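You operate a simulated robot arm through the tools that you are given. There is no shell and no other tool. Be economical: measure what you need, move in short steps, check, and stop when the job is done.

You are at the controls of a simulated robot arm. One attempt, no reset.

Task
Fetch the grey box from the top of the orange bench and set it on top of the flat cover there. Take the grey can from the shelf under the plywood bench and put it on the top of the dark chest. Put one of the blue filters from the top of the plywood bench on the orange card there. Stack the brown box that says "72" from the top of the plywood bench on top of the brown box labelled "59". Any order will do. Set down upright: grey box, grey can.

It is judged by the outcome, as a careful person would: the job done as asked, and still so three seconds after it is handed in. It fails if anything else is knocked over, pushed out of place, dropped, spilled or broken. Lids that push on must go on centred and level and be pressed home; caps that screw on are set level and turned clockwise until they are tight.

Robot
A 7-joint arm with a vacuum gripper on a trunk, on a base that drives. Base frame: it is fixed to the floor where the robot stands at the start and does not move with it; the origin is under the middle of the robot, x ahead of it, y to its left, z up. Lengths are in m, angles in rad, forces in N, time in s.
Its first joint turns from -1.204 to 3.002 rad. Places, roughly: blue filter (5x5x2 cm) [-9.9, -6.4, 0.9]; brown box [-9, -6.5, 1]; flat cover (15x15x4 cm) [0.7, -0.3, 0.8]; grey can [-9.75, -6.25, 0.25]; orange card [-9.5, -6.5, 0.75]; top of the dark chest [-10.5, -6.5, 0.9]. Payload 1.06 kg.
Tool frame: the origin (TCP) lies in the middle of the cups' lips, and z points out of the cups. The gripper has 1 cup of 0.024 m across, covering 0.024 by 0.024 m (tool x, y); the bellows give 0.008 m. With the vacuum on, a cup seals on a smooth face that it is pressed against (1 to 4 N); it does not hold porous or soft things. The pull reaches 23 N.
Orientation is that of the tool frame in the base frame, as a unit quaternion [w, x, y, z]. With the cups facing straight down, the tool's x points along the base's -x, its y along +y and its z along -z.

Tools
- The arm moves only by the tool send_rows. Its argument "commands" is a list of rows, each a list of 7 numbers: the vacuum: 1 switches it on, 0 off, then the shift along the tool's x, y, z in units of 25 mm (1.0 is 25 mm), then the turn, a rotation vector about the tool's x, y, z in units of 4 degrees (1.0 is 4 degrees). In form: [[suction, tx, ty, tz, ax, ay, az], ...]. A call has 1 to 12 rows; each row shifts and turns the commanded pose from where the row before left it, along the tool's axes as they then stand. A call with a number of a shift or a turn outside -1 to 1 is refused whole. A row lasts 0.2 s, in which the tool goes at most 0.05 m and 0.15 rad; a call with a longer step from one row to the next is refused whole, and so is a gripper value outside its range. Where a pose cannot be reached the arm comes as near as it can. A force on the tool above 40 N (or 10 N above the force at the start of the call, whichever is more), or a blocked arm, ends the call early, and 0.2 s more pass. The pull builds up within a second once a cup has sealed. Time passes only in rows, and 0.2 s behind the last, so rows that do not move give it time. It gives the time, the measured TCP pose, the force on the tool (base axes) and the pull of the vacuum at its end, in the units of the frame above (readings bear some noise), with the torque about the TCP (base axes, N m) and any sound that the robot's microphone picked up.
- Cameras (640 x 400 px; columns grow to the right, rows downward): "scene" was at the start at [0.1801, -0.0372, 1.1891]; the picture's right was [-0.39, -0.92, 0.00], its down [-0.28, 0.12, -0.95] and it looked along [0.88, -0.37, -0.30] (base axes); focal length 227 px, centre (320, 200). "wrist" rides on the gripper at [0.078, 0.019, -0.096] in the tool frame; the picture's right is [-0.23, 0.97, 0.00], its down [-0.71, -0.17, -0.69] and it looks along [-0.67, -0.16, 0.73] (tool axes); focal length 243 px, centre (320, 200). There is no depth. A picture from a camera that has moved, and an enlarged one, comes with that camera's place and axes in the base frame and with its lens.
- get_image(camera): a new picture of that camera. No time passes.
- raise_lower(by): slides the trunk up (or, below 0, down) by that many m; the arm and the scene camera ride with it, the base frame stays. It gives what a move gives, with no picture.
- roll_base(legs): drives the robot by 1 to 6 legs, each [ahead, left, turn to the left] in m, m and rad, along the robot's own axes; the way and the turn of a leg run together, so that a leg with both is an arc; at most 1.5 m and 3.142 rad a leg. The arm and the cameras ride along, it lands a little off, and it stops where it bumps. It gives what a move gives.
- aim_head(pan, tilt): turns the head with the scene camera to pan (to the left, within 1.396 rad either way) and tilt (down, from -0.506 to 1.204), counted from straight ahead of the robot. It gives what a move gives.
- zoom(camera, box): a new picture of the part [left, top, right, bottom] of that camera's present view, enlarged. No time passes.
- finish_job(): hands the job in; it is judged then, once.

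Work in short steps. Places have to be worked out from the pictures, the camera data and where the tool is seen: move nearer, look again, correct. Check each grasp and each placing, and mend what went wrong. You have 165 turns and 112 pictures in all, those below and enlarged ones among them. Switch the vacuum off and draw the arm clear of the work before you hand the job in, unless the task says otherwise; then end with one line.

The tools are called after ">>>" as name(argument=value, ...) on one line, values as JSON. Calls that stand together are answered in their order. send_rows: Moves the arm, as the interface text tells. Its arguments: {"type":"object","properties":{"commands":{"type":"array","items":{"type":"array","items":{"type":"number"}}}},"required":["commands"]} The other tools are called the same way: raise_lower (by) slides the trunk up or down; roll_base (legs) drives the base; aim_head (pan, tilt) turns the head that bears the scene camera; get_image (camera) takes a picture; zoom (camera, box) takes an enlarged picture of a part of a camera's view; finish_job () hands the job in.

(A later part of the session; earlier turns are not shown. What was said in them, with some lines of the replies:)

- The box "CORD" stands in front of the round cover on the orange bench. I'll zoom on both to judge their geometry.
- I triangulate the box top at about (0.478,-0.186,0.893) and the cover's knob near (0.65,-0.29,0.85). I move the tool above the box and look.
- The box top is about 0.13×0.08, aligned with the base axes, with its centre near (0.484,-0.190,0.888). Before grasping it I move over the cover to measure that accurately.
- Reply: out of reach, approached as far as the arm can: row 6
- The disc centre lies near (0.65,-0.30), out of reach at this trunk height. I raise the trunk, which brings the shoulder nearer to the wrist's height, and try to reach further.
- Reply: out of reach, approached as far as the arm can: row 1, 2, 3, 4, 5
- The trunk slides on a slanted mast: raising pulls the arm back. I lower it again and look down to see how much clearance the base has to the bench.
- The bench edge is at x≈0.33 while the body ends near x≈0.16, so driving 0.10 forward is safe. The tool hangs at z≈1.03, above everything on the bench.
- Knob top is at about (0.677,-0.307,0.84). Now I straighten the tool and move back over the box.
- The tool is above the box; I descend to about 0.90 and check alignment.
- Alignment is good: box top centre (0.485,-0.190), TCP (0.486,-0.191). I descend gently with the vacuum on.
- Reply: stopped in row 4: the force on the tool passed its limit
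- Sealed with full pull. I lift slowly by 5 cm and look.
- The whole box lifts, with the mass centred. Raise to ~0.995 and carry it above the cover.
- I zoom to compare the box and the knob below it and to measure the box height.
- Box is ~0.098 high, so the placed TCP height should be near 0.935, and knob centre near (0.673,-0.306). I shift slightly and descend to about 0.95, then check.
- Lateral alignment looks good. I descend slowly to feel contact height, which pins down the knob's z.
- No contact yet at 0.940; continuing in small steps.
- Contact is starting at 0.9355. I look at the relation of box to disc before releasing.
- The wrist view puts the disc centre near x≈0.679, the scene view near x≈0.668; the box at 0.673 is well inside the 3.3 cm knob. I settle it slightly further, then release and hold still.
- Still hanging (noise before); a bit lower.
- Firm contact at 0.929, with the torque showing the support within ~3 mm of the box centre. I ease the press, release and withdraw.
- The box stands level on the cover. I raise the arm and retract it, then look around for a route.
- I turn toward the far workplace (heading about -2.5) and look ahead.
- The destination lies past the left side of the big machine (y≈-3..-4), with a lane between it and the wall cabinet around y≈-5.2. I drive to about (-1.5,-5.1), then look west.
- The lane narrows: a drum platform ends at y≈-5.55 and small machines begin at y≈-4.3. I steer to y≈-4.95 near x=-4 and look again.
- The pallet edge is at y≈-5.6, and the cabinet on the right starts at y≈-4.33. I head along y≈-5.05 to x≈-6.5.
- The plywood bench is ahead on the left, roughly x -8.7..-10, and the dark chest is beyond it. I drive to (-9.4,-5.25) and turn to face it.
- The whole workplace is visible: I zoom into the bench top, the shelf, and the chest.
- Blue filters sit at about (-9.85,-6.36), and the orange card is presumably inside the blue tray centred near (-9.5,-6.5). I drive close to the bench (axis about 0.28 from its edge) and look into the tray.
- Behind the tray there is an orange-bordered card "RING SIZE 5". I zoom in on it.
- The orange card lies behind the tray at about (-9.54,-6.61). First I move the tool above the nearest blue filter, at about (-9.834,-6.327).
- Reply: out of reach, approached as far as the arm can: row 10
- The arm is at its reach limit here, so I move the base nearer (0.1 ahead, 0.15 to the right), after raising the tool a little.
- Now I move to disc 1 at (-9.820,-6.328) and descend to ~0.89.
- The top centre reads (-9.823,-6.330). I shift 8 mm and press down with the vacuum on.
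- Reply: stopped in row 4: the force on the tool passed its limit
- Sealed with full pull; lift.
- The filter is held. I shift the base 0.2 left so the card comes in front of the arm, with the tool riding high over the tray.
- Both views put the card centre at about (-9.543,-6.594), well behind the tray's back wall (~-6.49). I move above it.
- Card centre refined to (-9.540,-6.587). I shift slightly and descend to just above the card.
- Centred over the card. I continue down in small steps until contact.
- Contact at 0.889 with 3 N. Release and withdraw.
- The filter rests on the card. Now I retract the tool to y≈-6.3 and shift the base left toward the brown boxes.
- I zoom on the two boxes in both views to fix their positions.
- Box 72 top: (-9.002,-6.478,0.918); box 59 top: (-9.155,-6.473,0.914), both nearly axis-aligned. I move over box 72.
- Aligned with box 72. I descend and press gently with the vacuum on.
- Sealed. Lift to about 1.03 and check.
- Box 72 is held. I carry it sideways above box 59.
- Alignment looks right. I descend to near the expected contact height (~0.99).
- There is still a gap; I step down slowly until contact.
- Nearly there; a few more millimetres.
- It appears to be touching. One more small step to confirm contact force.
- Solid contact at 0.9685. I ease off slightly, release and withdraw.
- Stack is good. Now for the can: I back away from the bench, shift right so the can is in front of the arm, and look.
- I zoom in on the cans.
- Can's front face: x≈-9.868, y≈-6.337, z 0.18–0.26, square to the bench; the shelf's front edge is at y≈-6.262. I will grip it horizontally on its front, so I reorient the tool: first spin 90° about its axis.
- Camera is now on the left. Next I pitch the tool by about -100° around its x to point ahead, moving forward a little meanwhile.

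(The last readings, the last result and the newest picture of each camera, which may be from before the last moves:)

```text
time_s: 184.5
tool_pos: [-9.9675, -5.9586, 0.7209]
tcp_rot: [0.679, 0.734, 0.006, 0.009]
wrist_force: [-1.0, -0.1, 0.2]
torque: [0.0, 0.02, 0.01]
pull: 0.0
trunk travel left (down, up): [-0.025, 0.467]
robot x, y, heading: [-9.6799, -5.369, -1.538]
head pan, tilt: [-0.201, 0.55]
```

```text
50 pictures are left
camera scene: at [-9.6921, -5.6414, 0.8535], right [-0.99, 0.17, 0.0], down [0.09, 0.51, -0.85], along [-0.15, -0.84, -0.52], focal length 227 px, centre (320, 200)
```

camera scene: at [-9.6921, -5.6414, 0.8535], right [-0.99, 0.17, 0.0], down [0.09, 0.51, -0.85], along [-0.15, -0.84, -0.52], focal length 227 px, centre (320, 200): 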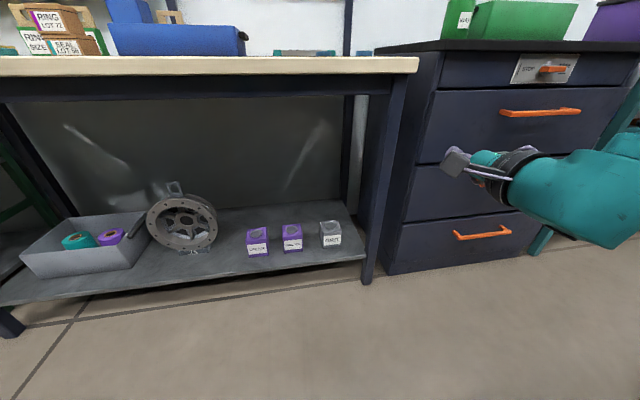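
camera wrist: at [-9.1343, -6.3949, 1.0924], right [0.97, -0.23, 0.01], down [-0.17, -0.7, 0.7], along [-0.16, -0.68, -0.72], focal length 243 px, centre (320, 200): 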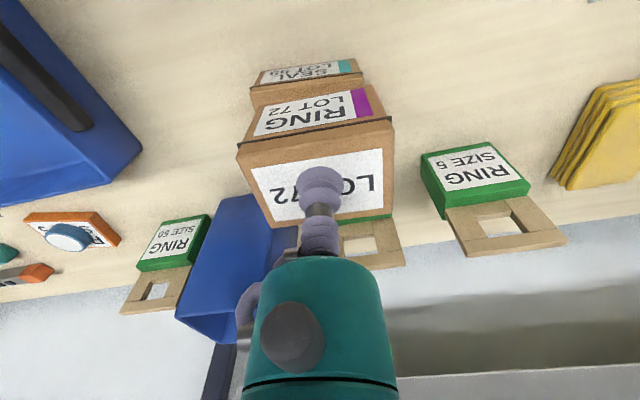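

Orientation works. I finish the pitch and descend to z≈0.225 in the open space before the bench.

>>> send_rows(commands=[[0, 0, 0, 0, -1, 0, 0], [0, 0.3, -1, 0, 0, 0, 0], [0, 0.3, -1, 0, 0, 0, 0], [0, 0.3, -1, 0, 0, 0, 0], [0, 0.3, -1, 0, 0, 0, 0], [0, 0.3, -1, 0, 0, 0, 0], [0, 0.3, -1, 0, 0, 0, 0], [0, 0.3, -1, 0, 0, 0, 0], [0, 0.3, -1, 0, 0, 0, 0], [0, 0.3, -1, 0, 0, 0, 0], [0, 0.3, -1, 0, 0, 0, 0], [0, 0.3, -1, 0, 0, 0, 0]])

>>> send_rows(commands=[[0, 0, -1, 0, 0, 0, 0], [0, 0, -1, 0, 0, 0, 0], [0, 0, -1, 0, 0, 0, 0], [0, 0, -1, 0, 0, 0, 0], [0, 0, -1, 0, 0, 0, 0], [0, 0, -1, 0, 0, 0, 0], [0, 0, -1, 0, 0, 0, 0], [0, 0, -1, 0, 0, 0, 0], [0, 0, -0.8, 0, 0, 0, 0], [0, 0, 0, 0, 0, 0, 0]])

>>> get_image(camera="scene")

>>> get_image(camera="wrist")

```text
time_s: 187.1
tool_pos: [-9.8852, -5.9541, 0.4456]
tcp_rot: [0.703, 0.711, 0.006, 0.009]
wrist_force: [0.6, -0.2, 0.3]
torque: [0.0, -0.05, -0.01]
pull: 0.2
trunk travel left (down, up): [-0.025, 0.467]
robot x, y, heading: [-9.6782, -5.3609, -1.542]
head pan, tilt: [-0.201, 0.55]
```

```text
time_s: 189.3
tool_pos: [-9.8848, -5.9523, 0.2263]
tcp_rot: [0.704, 0.71, 0.005, 0.008]
wrist_force: [-0.7, 0.4, -0.1]
torque: [0.02, -0.02, 0.0]
pull: 0.0
trunk travel left (down, up): [-0.025, 0.467]
robot x, y, heading: [-9.6791, -5.364, -1.547]
head pan, tilt: [-0.201, 0.55]
```

```text
49 pictures are left
camera scene: at [-9.6921, -5.6414, 0.8535], right [-0.99, 0.17, 0.0], down [0.09, 0.51, -0.85], along [-0.15, -0.84, -0.52], focal length 227 px, centre (320, 200)
```

scene: 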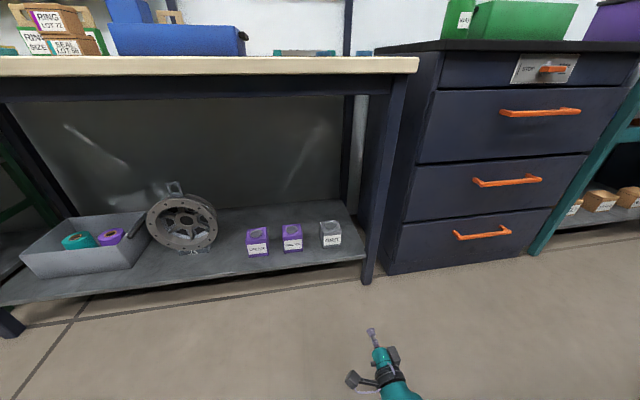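

```text
48 pictures are left
camera wrist: at [-9.8081, -5.8561, 0.2465], right [-0.24, -0.01, 0.97], down [-0.72, 0.67, -0.17], along [-0.65, -0.74, -0.17], focal length 243 px, centre (320, 200)
```

wrist: 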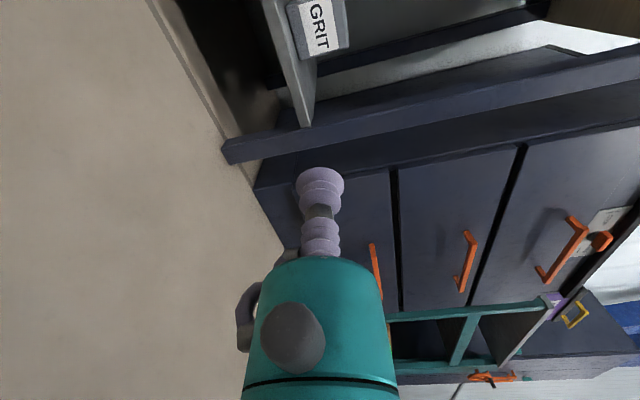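

The tool lines up: label centre about (-9.864, z 0.228). I drive 0.28 ahead so the cup stops just before the shelf, and check.

>>> roll_base(legs=[[0.28, 0, 0]])

>>> get_image(camera="wrist")

>>> aim_head(pan=-0.3, tilt=1.0)

>>> get_image(camera="scene")

```text
time_s: 191.3
tool_pos: [-9.874, -6.236, 0.2274]
tcp_rot: [0.704, 0.71, 0.006, 0.01]
wrist_force: [0.1, 0.8, -0.7]
torque: [-0.01, -0.01, 0.04]
pull: 0.0
trunk travel left (down, up): [-0.025, 0.467]
robot x, y, heading: [-9.6696, -5.6503, -1.547]
head pan, tilt: [-0.201, 0.55]
```

```text
47 pictures are left
camera wrist: at [-9.7991, -6.139, 0.2467], right [-0.24, -0.01, 0.97], down [-0.72, 0.67, -0.17], along [-0.65, -0.74, -0.17], focal length 243 px, centre (320, 200)
```

wrist: 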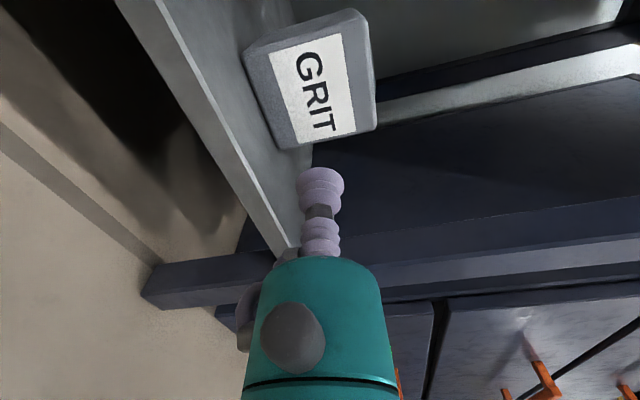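

```text
time_s: 192.2
tool_pos: [-9.8755, -6.2359, 0.2271]
tcp_rot: [0.704, 0.71, 0.006, 0.01]
wrist_force: [-0.6, 0.4, 0.2]
torque: [-0.01, 0.01, 0.03]
pull: 0.0
trunk travel left (down, up): [-0.025, 0.467]
robot x, y, heading: [-9.6704, -5.6484, -1.54]
head pan, tilt: [-0.3, 1.0]
```

```text
46 pictures are left
camera scene: at [-9.6867, -5.9027, 0.817], right [-0.96, 0.27, 0.0], down [0.22, 0.81, -0.54], along [-0.14, -0.52, -0.84], focal length 227 px, centre (320, 200)
```

scene: 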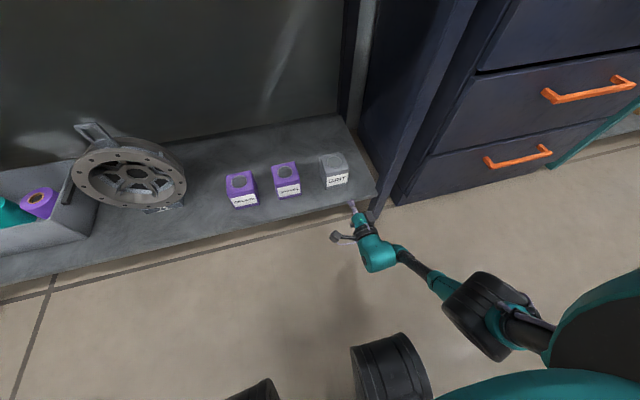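

The face centre reads (-9.861, z≈0.223). I correct 12 mm to the left and advance toward the face, slow at the end with the vacuum on.

>>> send_rows(commands=[[0, 0.5, -0.15, 0.3, 0, 0, 0], [0, 0, 0, 0.9, 0, 0, 0], [0, 0, 0, 0.9, 0, 0, 0], [1, 0, 0, 0.8, 0, 0, 0], [1, 0, 0, 0.4, 0, 0, 0], [1, 0, 0, 0.2, 0, 0, 0], [1, 0, 0, 0.2, 0, 0, 0]])

>>> get_image(camera="wrist")

```text
time_s: 193.8
tool_pos: [-9.858, -6.3121, 0.2422]
tcp_rot: [0.704, 0.71, 0.006, 0.009]
wrist_force: [0.0, 0.7, -0.5]
torque: [-0.01, 0.0, 0.01]
pull: 0.1
out of reach, approached as far as the arm can: row 3, 4, 6, 7
trunk travel left (down, up): [-0.025, 0.467]
robot x, y, heading: [-9.672, -5.6469, -1.537]
head pan, tilt: [-0.3, 1.0]
```

```text
45 pictures are left
camera wrist: at [-9.7829, -6.2152, 0.2614], right [-0.24, -0.02, 0.97], down [-0.72, 0.67, -0.17], along [-0.65, -0.74, -0.17], focal length 243 px, centre (320, 200)
```

wrist: 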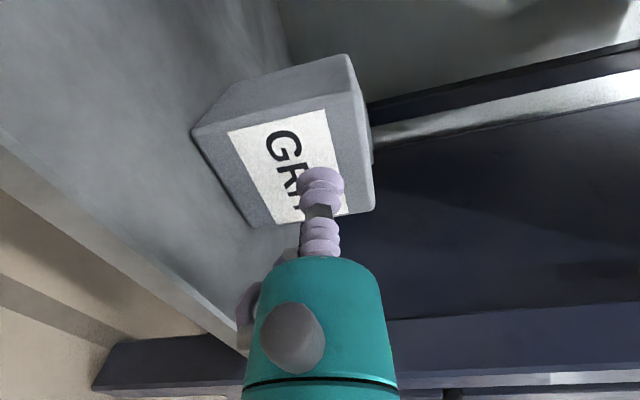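

The arm hit its reach limit. I retreat 0.12, lower to 0.223, and bring the base 0.1 nearer.

>>> send_rows(commands=[[0, -0.1, -0.2, -0.8, 0, 0, 0], [0, -0.1, -0.28, -1, 0, 0, 0], [0, 0, -0.28, -1, 0, 0, 0], [0, 0, 0, -1, 0, 0, 0], [0, 0, 0, -1, 0, 0, 0], [0, 0, 0, 0, 0, 0, 0]])

>>> roll_base(legs=[[0.1, 0, 0]])

>>> get_image(camera="wrist")

```text
time_s: 195.2
tool_pos: [-9.8669, -6.192, 0.2251]
tcp_rot: [0.704, 0.71, 0.006, 0.01]
wrist_force: [-0.4, -0.1, 1.4]
torque: [0.02, -0.01, 0.01]
pull: 0.0
trunk travel left (down, up): [-0.025, 0.467]
robot x, y, heading: [-9.6733, -5.6484, -1.542]
head pan, tilt: [-0.3, 1.0]
```

```text
time_s: 196.3
tool_pos: [-9.8639, -6.2906, 0.2258]
tcp_rot: [0.704, 0.71, 0.005, 0.01]
wrist_force: [-0.4, 1.5, 0.2]
torque: [0.03, 0.0, 0.01]
pull: 0.1
trunk travel left (down, up): [-0.025, 0.467]
robot x, y, heading: [-9.6686, -5.7524, -1.541]
head pan, tilt: [-0.3, 1.0]
```

```text
44 pictures are left
camera wrist: at [-9.7883, -6.1926, 0.2446], right [-0.24, -0.01, 0.97], down [-0.72, 0.67, -0.17], along [-0.65, -0.74, -0.17], focal length 243 px, centre (320, 200)
```

wrist: 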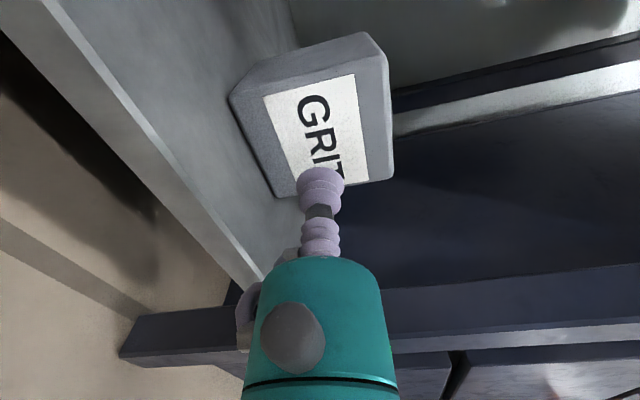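

Aligned with the label centre (-9.861, 0.225). I advance with the vacuum on.

>>> send_rows(commands=[[0, 0.1, 0, 0.8, 0, 0, 0], [1, 0, 0, 0.6, 0, 0, 0], [1, 0, 0, 0.2, 0, 0, 0], [1, 0, 0, 0.15, 0, 0, 0], [1, 0, 0, 0.1, 0, 0, 0], [1, 0, 0, 0, 0, 0, 0]])

```text
time_s: 197.8
tool_pos: [-9.8592, -6.3365, 0.2247]
tcp_rot: [0.704, 0.71, 0.006, 0.009]
wrist_force: [1.7, 2.1, 5.7]
torque: [0.02, -0.04, -0.03]
pull: 22.9
trunk travel left (down, up): [-0.025, 0.467]
robot x, y, heading: [-9.667, -5.7491, -1.539]
head pan, tilt: [-0.3, 1.0]
```

Sealed. I lift 3 cm and check the can hangs straight.

>>> send_rows(commands=[[1, 0, 0.1, 0, 0, 0, 0], [1, 0, 0.2, 0, 0, 0, 0], [1, 0, 0.4, 0, 0, 0, 0], [1, 0, 0.5, 0, 0, 0, 0], [1, 0, 0, 0, 0, 0, 0]])

>>> get_image(camera="wrist")

>>> zoom(camera="scene", box=[250, 100, 450, 225])

```text
time_s: 198.9
tool_pos: [-9.8614, -6.3361, 0.2548]
tcp_rot: [0.704, 0.71, 0.006, 0.009]
wrist_force: [0.3, -0.6, -4.9]
torque: [0.3, -0.01, 0.0]
pull: 23.3
trunk travel left (down, up): [-0.025, 0.467]
robot x, y, heading: [-9.6655, -5.7459, -1.545]
head pan, tilt: [-0.3, 1.0]
```

```text
43 pictures are left
camera wrist: at [-9.7855, -6.239, 0.2737], right [-0.24, -0.02, 0.97], down [-0.72, 0.67, -0.17], along [-0.65, -0.74, -0.17], focal length 243 px, centre (320, 200)
```

wrist: 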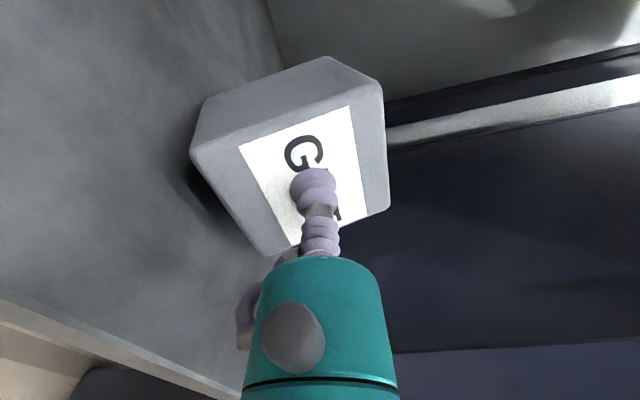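

```text
3.20 times, centred on (350, 162) of scene
camera zoom: at [-9.6841, -6.0008, 0.8169], right [-0.96, 0.27, 0.0], down [0.23, 0.81, -0.54], along [-0.14, -0.52, -0.84], focal length 725 px, centre (224, 320)
```

zoom: 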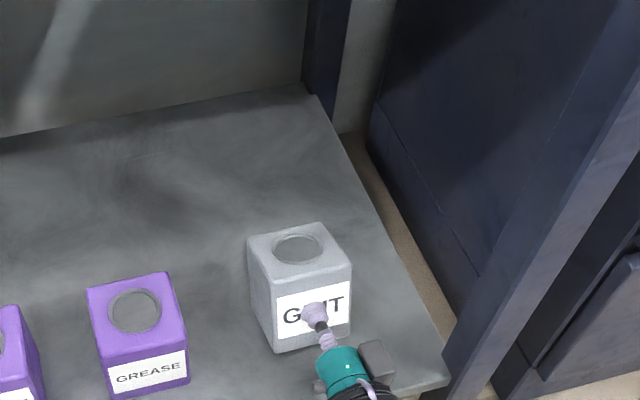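

It holds (about 4.9 N, with some moment). I lift a little more and back out gently in a short leg first.

>>> send_rows(commands=[[1, 0, 0.3, 0, 0, 0, 0], [1, 0, 0.4, 0, 0, 0, 0], [1, 0, 0.2, 0, 0, 0, 0], [1, 0, 0, 0, 0, 0, 0]])

>>> roll_base(legs=[[-0.06, 0, 0]])

>>> get_image(camera="wrist")

```text
time_s: 199.9
tool_pos: [-9.8621, -6.3353, 0.2775]
tcp_rot: [0.703, 0.711, 0.005, 0.01]
wrist_force: [0.3, 0.1, -5.8]
torque: [0.32, 0.0, 0.0]
pull: 23.1
trunk travel left (down, up): [-0.025, 0.467]
robot x, y, heading: [-9.6694, -5.7472, -1.541]
head pan, tilt: [-0.3, 1.0]
```

```text
time_s: 200.9
tool_pos: [-9.8626, -6.2761, 0.2774]
tcp_rot: [0.703, 0.711, 0.006, 0.01]
wrist_force: [-0.3, -0.1, -5.3]
torque: [0.29, 0.01, -0.01]
pull: 22.7
trunk travel left (down, up): [-0.025, 0.467]
robot x, y, heading: [-9.6684, -5.6817, -1.541]
head pan, tilt: [-0.3, 1.0]
```

```text
41 pictures are left
camera wrist: at [-9.7868, -6.1804, 0.2968], right [-0.24, -0.01, 0.97], down [-0.72, 0.67, -0.17], along [-0.65, -0.74, -0.17], focal length 243 px, centre (320, 200)
```

wrist: 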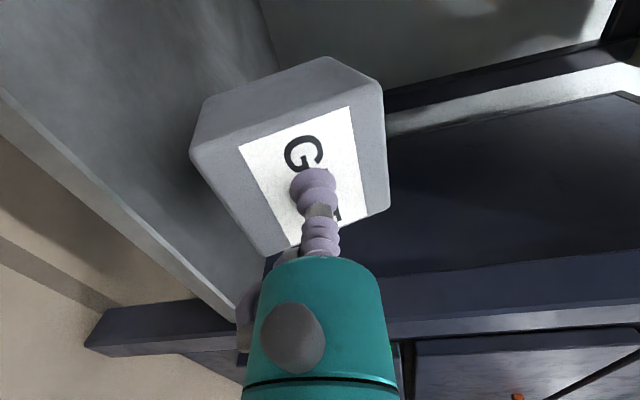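

Stable. I back out further, then move right toward the chest.

>>> roll_base(legs=[[-0.42, 0, 0]])

>>> roll_base(legs=[[0, -0.5, 0]])

>>> raise_lower(by=0.4)

>>> aim_head(pan=-0.2, tilt=0.4)

>>> get_image(camera="scene")

```text
time_s: 203.5
tool_pos: [-9.8762, -5.8538, 0.2765]
tcp_rot: [0.704, 0.71, 0.005, 0.009]
wrist_force: [0.7, 0.4, -5.0]
torque: [0.3, 0.02, -0.01]
pull: 22.1
trunk travel left (down, up): [-0.025, 0.467]
robot x, y, heading: [-9.685, -5.2667, -1.539]
head pan, tilt: [-0.3, 1.0]
```

```text
time_s: 206.5
tool_pos: [-10.3806, -5.8676, 0.2768]
tcp_rot: [0.704, 0.711, 0.005, 0.009]
wrist_force: [0.2, -0.5, -4.4]
torque: [0.29, 0.01, 0.0]
pull: 23.0
trunk travel left (down, up): [-0.025, 0.467]
robot x, y, heading: [-10.1829, -5.2775, -1.542]
head pan, tilt: [-0.3, 1.0]
```

```text
time_s: 210.3
tool_pos: [-10.38, -5.8678, 0.677]
tcp_rot: [0.703, 0.711, 0.005, 0.009]
wrist_force: [0.4, 0.5, -6.2]
torque: [0.27, -0.01, 0.01]
pull: 22.9
trunk travel left (down, up): [-0.425, 0.067]
robot x, y, heading: [-10.1853, -5.2794, -1.544]
head pan, tilt: [-0.3, 1.0]
```

```text
time_s: 211.3
tool_pos: [-10.3805, -5.8676, 0.6764]
tcp_rot: [0.703, 0.711, 0.005, 0.009]
wrist_force: [0.1, -0.8, -5.3]
torque: [0.32, 0.02, 0.01]
pull: 23.3
trunk travel left (down, up): [-0.425, 0.067]
robot x, y, heading: [-10.1862, -5.2799, -1.547]
head pan, tilt: [-0.201, 0.4]
```

```text
40 pictures are left
camera scene: at [-10.2034, -5.4335, 1.2885], right [-0.98, 0.17, 0.0], down [0.07, 0.38, -0.92], along [-0.16, -0.91, -0.39], focal length 227 px, centre (320, 200)
```

scene: 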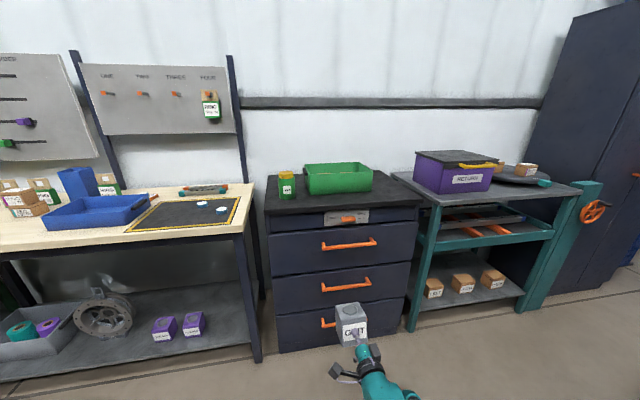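

Good: the can is steady. I zoom in on the chest top.

>>> zoom(camera="scene", box=[250, 145, 450, 245])

```text
3.20 times, centred on (350, 195) of scene
camera zoom: at [-10.2034, -5.4335, 1.2885], right [-0.98, 0.17, 0.0], down [0.07, 0.38, -0.92], along [-0.16, -0.91, -0.39], focal length 725 px, centre (224, 216)
```

zoom: 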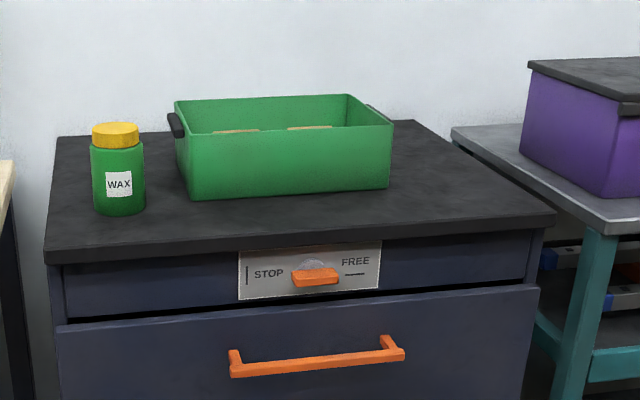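

Chest: top z≈0.89, front edge y≈-6.28, right edge x≈-10.81; the bin front is at y≈-6.43 and its right end at x≈-10.64. I'll set the can at about x=-10.70 with its front at y≈-6.32. First raise the tool.

>>> send_rows(commands=[[1, 0, 0.3, 0, 0, 0, 0], [1, 0, 0.6, 0, 0, 0, 0], [1, 0, 0.8, 0, 0, 0, 0], [1, 0, 0.8, 0, 0, 0, 0], [1, 0, 0.8, 0, 0, 0, 0], [1, 0, 0.8, 0, 0, 0, 0], [1, 0, 0.8, 0, 0, 0, 0], [1, 0, 0.8, 0, 0, 0, 0], [1, 0, 0.8, 0, 0, 0, 0], [1, 0, 0.6, 0, 0, 0, 0], [1, 0, 0.3, 0, 0, 0, 0], [1, 0, 0, 0, 0, 0, 0]])

>>> roll_base(legs=[[0, -0.32, -0.02]])

```text
time_s: 213.9
tool_pos: [-10.3817, -5.8696, 0.8615]
tcp_rot: [0.703, 0.711, 0.005, 0.009]
wrist_force: [-0.8, 0.0, -5.4]
torque: [0.32, 0.02, -0.03]
pull: 23.2
trunk travel left (down, up): [-0.425, 0.067]
robot x, y, heading: [-10.1878, -5.2782, -1.545]
head pan, tilt: [-0.201, 0.4]
```

```text
time_s: 216.1
tool_pos: [-10.72, -5.8702, 0.8627]
tcp_rot: [0.703, 0.711, -0.003, 0.002]
wrist_force: [-0.5, 0.4, -5.2]
torque: [0.33, -0.01, 0.0]
pull: 22.7
trunk travel left (down, up): [-0.425, 0.067]
robot x, y, heading: [-10.5175, -5.2865, -1.566]
head pan, tilt: [-0.201, 0.4]
```

Raise another 0.14 so the can clears the chest top, then look.

>>> send_rows(commands=[[1, 0, 0.4, 0, 0, 0, 0], [1, 0, 0.8, 0, 0, 0, 0], [1, 0, 0.8, 0, 0, 0, 0], [1, 0, 0.8, 0, 0, 0, 0], [1, 0, 0.8, 0, 0, 0, 0], [1, 0, 0.8, 0, 0, 0, 0], [1, 0, 0.8, 0, 0, 0, 0], [1, 0, 0.4, 0, 0, 0, 0], [1, 0, 0, 0, 0, 0, 0]])

>>> get_image(camera="scene")

>>> get_image(camera="wrist")

```text
time_s: 218.1
tool_pos: [-10.7212, -5.8727, 1.0018]
tcp_rot: [0.703, 0.711, -0.002, 0.002]
wrist_force: [0.0, -0.7, -6.1]
torque: [0.29, -0.01, 0.01]
pull: 22.2
trunk travel left (down, up): [-0.425, 0.067]
robot x, y, heading: [-10.5189, -5.287, -1.564]
head pan, tilt: [-0.201, 0.4]
```

```text
38 pictures are left
camera scene: at [-10.5331, -5.4389, 1.2886], right [-0.98, 0.19, 0.0], down [0.07, 0.38, -0.92], along [-0.18, -0.9, -0.39], focal length 227 px, centre (320, 200)
```

scene: 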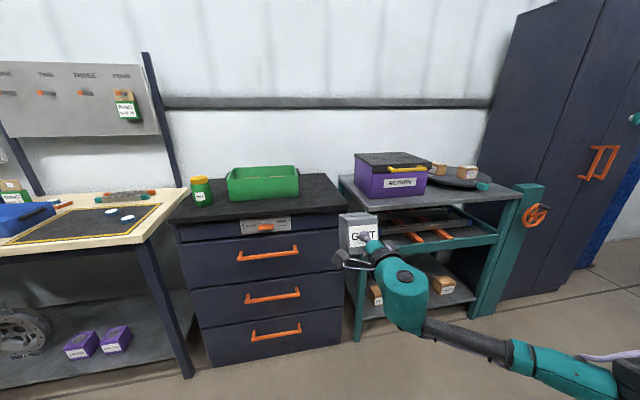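

```text
37 pictures are left
camera wrist: at [-10.6431, -5.7776, 1.0217], right [-0.24, -0.01, 0.97], down [-0.71, 0.69, -0.17], along [-0.66, -0.73, -0.17], focal length 243 px, centre (320, 200)
```

wrist: 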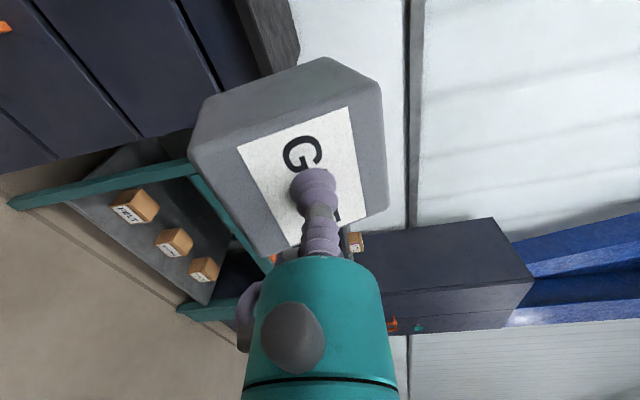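

The can clears the chest height. I drive 0.42 ahead and check from both views.

>>> roll_base(legs=[[0.42, 0, 0]])

>>> aim_head(pan=-0.2, tilt=0.6)

>>> get_image(camera="scene")

>>> get_image(camera="wrist")

```text
time_s: 220.7
tool_pos: [-10.7172, -6.2933, 1.0014]
tcp_rot: [0.704, 0.71, -0.002, 0.002]
wrist_force: [0.0, 0.0, -5.8]
torque: [0.27, -0.02, 0.01]
pull: 22.8
trunk travel left (down, up): [-0.425, 0.067]
robot x, y, heading: [-10.5091, -5.7073, -1.559]
head pan, tilt: [-0.201, 0.4]
```

```text
time_s: 221.4
tool_pos: [-10.7166, -6.2919, 1.0011]
tcp_rot: [0.703, 0.711, -0.002, 0.001]
wrist_force: [0.1, 0.0, -5.4]
torque: [0.3, -0.03, 0.0]
pull: 22.7
trunk travel left (down, up): [-0.425, 0.067]
robot x, y, heading: [-10.5084, -5.7059, -1.559]
head pan, tilt: [-0.201, 0.6]
```

```text
36 pictures are left
camera scene: at [-10.5288, -5.8549, 1.2704], right [-0.98, 0.19, 0.0], down [0.11, 0.55, -0.83], along [-0.16, -0.81, -0.56], focal length 227 px, centre (320, 200)
```

scene: 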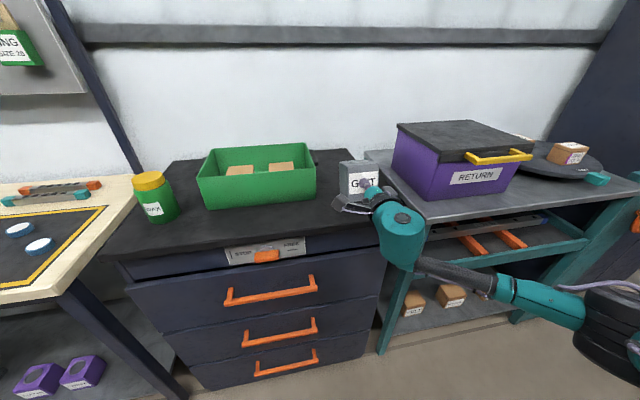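

```text
35 pictures are left
camera wrist: at [-10.6394, -6.1978, 1.0213], right [-0.24, -0.01, 0.97], down [-0.71, 0.69, -0.17], along [-0.66, -0.73, -0.17], focal length 243 px, centre (320, 200)
```

wrist: 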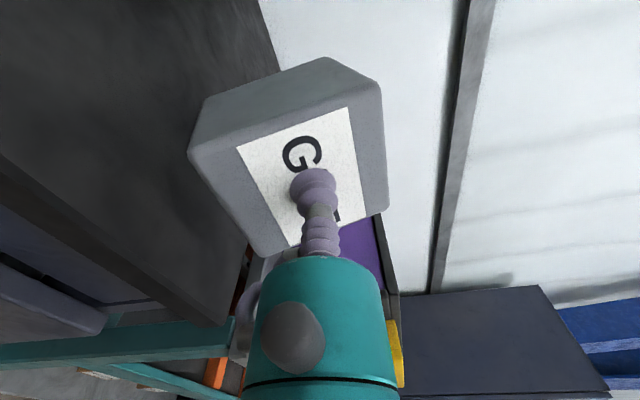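

Position is fine: the chest's right edge is ~-10.82 and the bin's right end ~-10.63. I advance 4 cm and lower toward the top.

>>> send_rows(commands=[[1, -0.15, 0, 0.4, 0, 0, 0], [1, -0.15, 0, 0.6, 0, 0, 0], [1, 0, 0, 0.5, 0, 0, 0], [1, 0, -0.4, 0, 0, 0, 0], [1, 0, -0.6, 0, 0, 0, 0], [1, 0, -0.5, 0, 0, 0, 0], [1, 0, -0.2, 0, 0, 0, 0], [1, 0, 0, 0, 0, 0, 0]])

>>> zoom(camera="scene", box=[270, 120, 470, 260])

>>> get_image(camera="wrist")

```text
time_s: 223.2
tool_pos: [-10.7243, -6.3295, 0.9601]
tcp_rot: [0.703, 0.711, -0.002, 0.001]
wrist_force: [0.6, 1.6, 0.4]
torque: [-0.05, 0.1, 0.0]
pull: 22.8
trunk travel left (down, up): [-0.425, 0.067]
robot x, y, heading: [-10.5101, -5.7076, -1.561]
head pan, tilt: [-0.201, 0.6]
```

```text
2.86 times, centred on (370, 190) of scene
camera zoom: at [-10.5286, -5.8541, 1.2705], right [-0.98, 0.19, 0.0], down [0.11, 0.55, -0.83], along [-0.16, -0.81, -0.56], focal length 647 px, centre (177, 229)
```

zoom: 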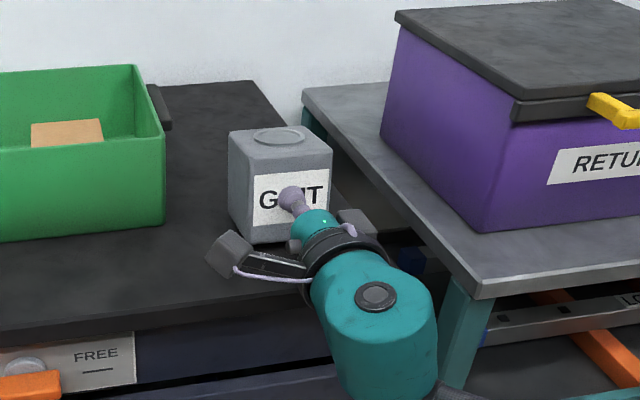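

```text
33 pictures are left
camera wrist: at [-10.6465, -6.2333, 0.9798], right [-0.24, -0.01, 0.97], down [-0.71, 0.69, -0.17], along [-0.66, -0.73, -0.17], focal length 243 px, centre (320, 200)
```

wrist: 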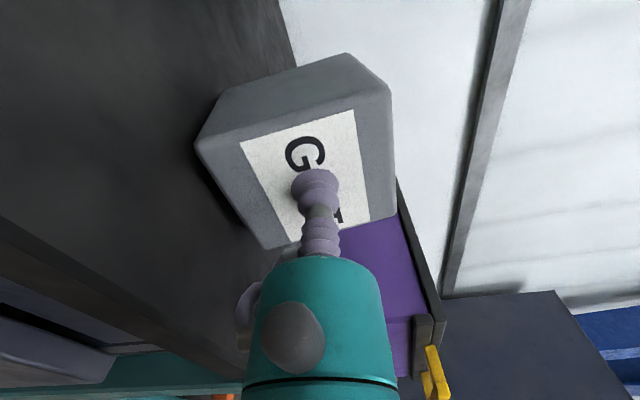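

The can touches (z-force ~0, contact at 0.96) and is wholly on the chest top. I ease down 1–2 mm and read before releasing.

>>> send_rows(commands=[[1, 0, -0.06, 0, 0, 0, 0], [1, 0, 0, 0, 0, 0, 0]])

>>> zoom(camera="scene", box=[320, 140, 420, 220])

```text
time_s: 223.8
tool_pos: [-10.7238, -6.3276, 0.9581]
tcp_rot: [0.703, 0.711, -0.002, 0.001]
wrist_force: [-0.2, 2.5, -0.5]
torque: [-0.01, 0.1, 0.01]
pull: 23.4
trunk travel left (down, up): [-0.425, 0.067]
robot x, y, heading: [-10.5094, -5.7056, -1.56]
head pan, tilt: [-0.201, 0.6]
```

```text
5.00 times, centred on (370, 180) of scene
camera zoom: at [-10.5286, -5.854, 1.2705], right [-0.98, 0.19, 0.0], down [0.11, 0.55, -0.83], along [-0.16, -0.81, -0.56], focal length 1133 px, centre (70, 300)
```

zoom: 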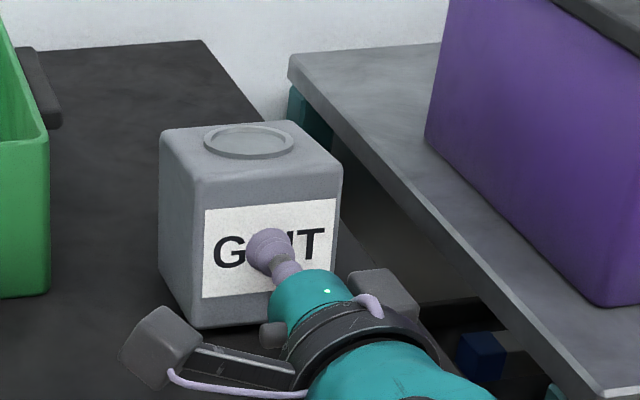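

The can sits on the chest, with the chest edge visible to its right. Release, wait, and withdraw straight back.

>>> send_rows(commands=[[0, 0, 0, 0, 0, 0, 0], [0, 0, 0, 0, 0, 0, 0], [0, 0, 0, 0, 0, 0, 0], [0, 0, 0, 0, 0, 0, 0], [0, 0, 0, 0, 0, 0, 0], [0, 0, 0, -0.2, 0, 0, 0], [0, 0, 0, -0.5, 0, 0, 0], [0, 0, 0, -1, 0, 0, 0], [0, 0, 0, -1, 0, 0, 0]])

>>> roll_base(legs=[[-0.35, 0, 0]])

>>> get_image(camera="scene")

```text
time_s: 225.8
tool_pos: [-10.7248, -6.2619, 0.9587]
tcp_rot: [0.704, 0.71, -0.001, 0.003]
wrist_force: [0.5, -0.2, 0.5]
torque: [-0.04, 0.0, -0.01]
pull: 0.0
trunk travel left (down, up): [-0.425, 0.067]
robot x, y, heading: [-10.5126, -5.7084, -1.559]
head pan, tilt: [-0.201, 0.6]
```

```text
time_s: 228.1
tool_pos: [-10.7275, -5.915, 0.9578]
tcp_rot: [0.703, 0.711, -0.001, 0.003]
wrist_force: [-0.8, 0.1, -0.4]
torque: [-0.02, 0.01, -0.01]
pull: 0.1
trunk travel left (down, up): [-0.425, 0.067]
robot x, y, heading: [-10.5108, -5.3596, -1.558]
head pan, tilt: [-0.201, 0.6]
```

```text
31 pictures are left
camera scene: at [-10.5315, -5.5075, 1.2705], right [-0.98, 0.19, 0.0], down [0.11, 0.55, -0.83], along [-0.16, -0.81, -0.56], focal length 227 px, centre (320, 200)
```

scene: 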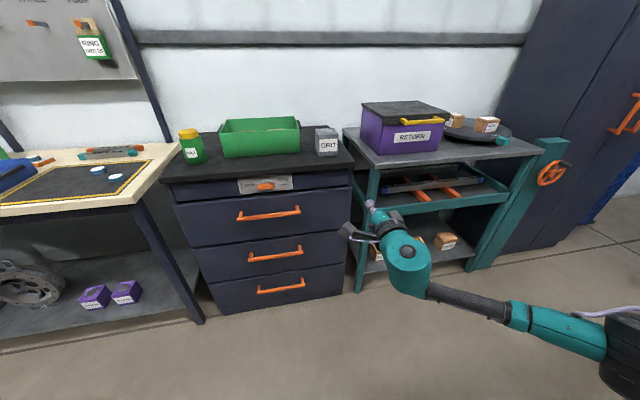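

The can is on the chest. I check it, and the bench-top results, in close-up.

>>> zoom(camera="scene", box=[270, 100, 370, 190])

>>> aim_head(pan=0.7, tilt=0.3)

>>> get_image(camera="scene")

```text
4.44 times, centred on (320, 145) of scene
camera zoom: at [-10.5315, -5.5075, 1.2705], right [-0.98, 0.19, 0.0], down [0.11, 0.55, -0.83], along [-0.16, -0.81, -0.56], focal length 1007 px, centre (320, 444)
```

zoom: 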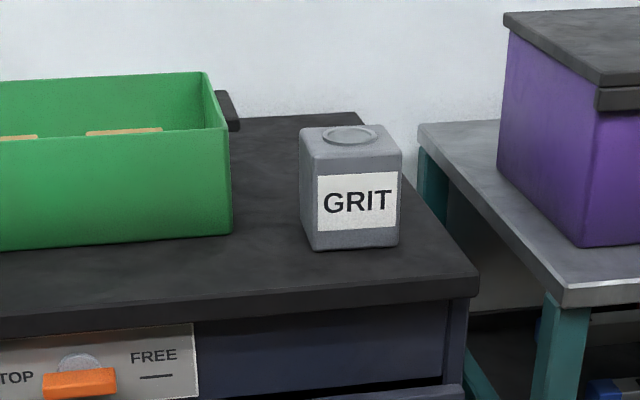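

```text
time_s: 229.2
tool_pos: [-10.7267, -5.9152, 0.957]
tcp_rot: [0.703, 0.711, -0.002, 0.002]
wrist_force: [0.1, 1.0, 0.4]
torque: [0.04, 0.0, -0.02]
pull: 0.0
trunk travel left (down, up): [-0.425, 0.067]
robot x, y, heading: [-10.5131, -5.3596, -1.561]
head pan, tilt: [0.7, 0.3]
```

```text
29 pictures are left
camera scene: at [-10.4539, -5.4922, 1.2979], right [-0.76, -0.65, 0.0], down [-0.19, 0.23, -0.96], along [0.62, -0.73, -0.3], focal length 227 px, centre (320, 200)
```

scene: 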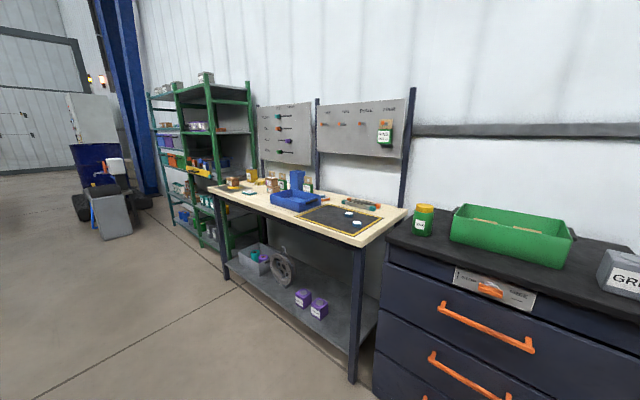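

The can stands upright. A last zoom on the bench top to confirm the stack and filter.

>>> zoom(camera="scene", box=[210, 155, 410, 245])

```text
3.20 times, centred on (310, 200) of scene
camera zoom: at [-10.4539, -5.4922, 1.2979], right [-0.76, -0.65, 0.0], down [-0.19, 0.23, -0.96], along [0.62, -0.73, -0.3], focal length 725 px, centre (352, 200)
```

zoom: 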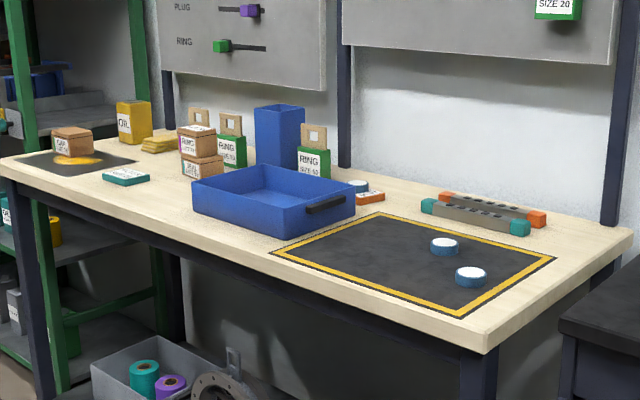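

Everything is in place: the box 72 is on 59, the filter is on the orange card, the can is on the chest, and the grey box was left standing on the cover. The vacuum is off and the arm is clear, so I hand in.

>>> finish_job()

```text
The job is handed in.
```

All four placements are done and the job is handed in: the grey box is on the flat cover, the grey can is upright on the dark chest, a blue filter is on the orange card, and box "72" is on box "59". I checked the can, filter and stack in final pictures; the grey box was last seen standing level right after I released it.
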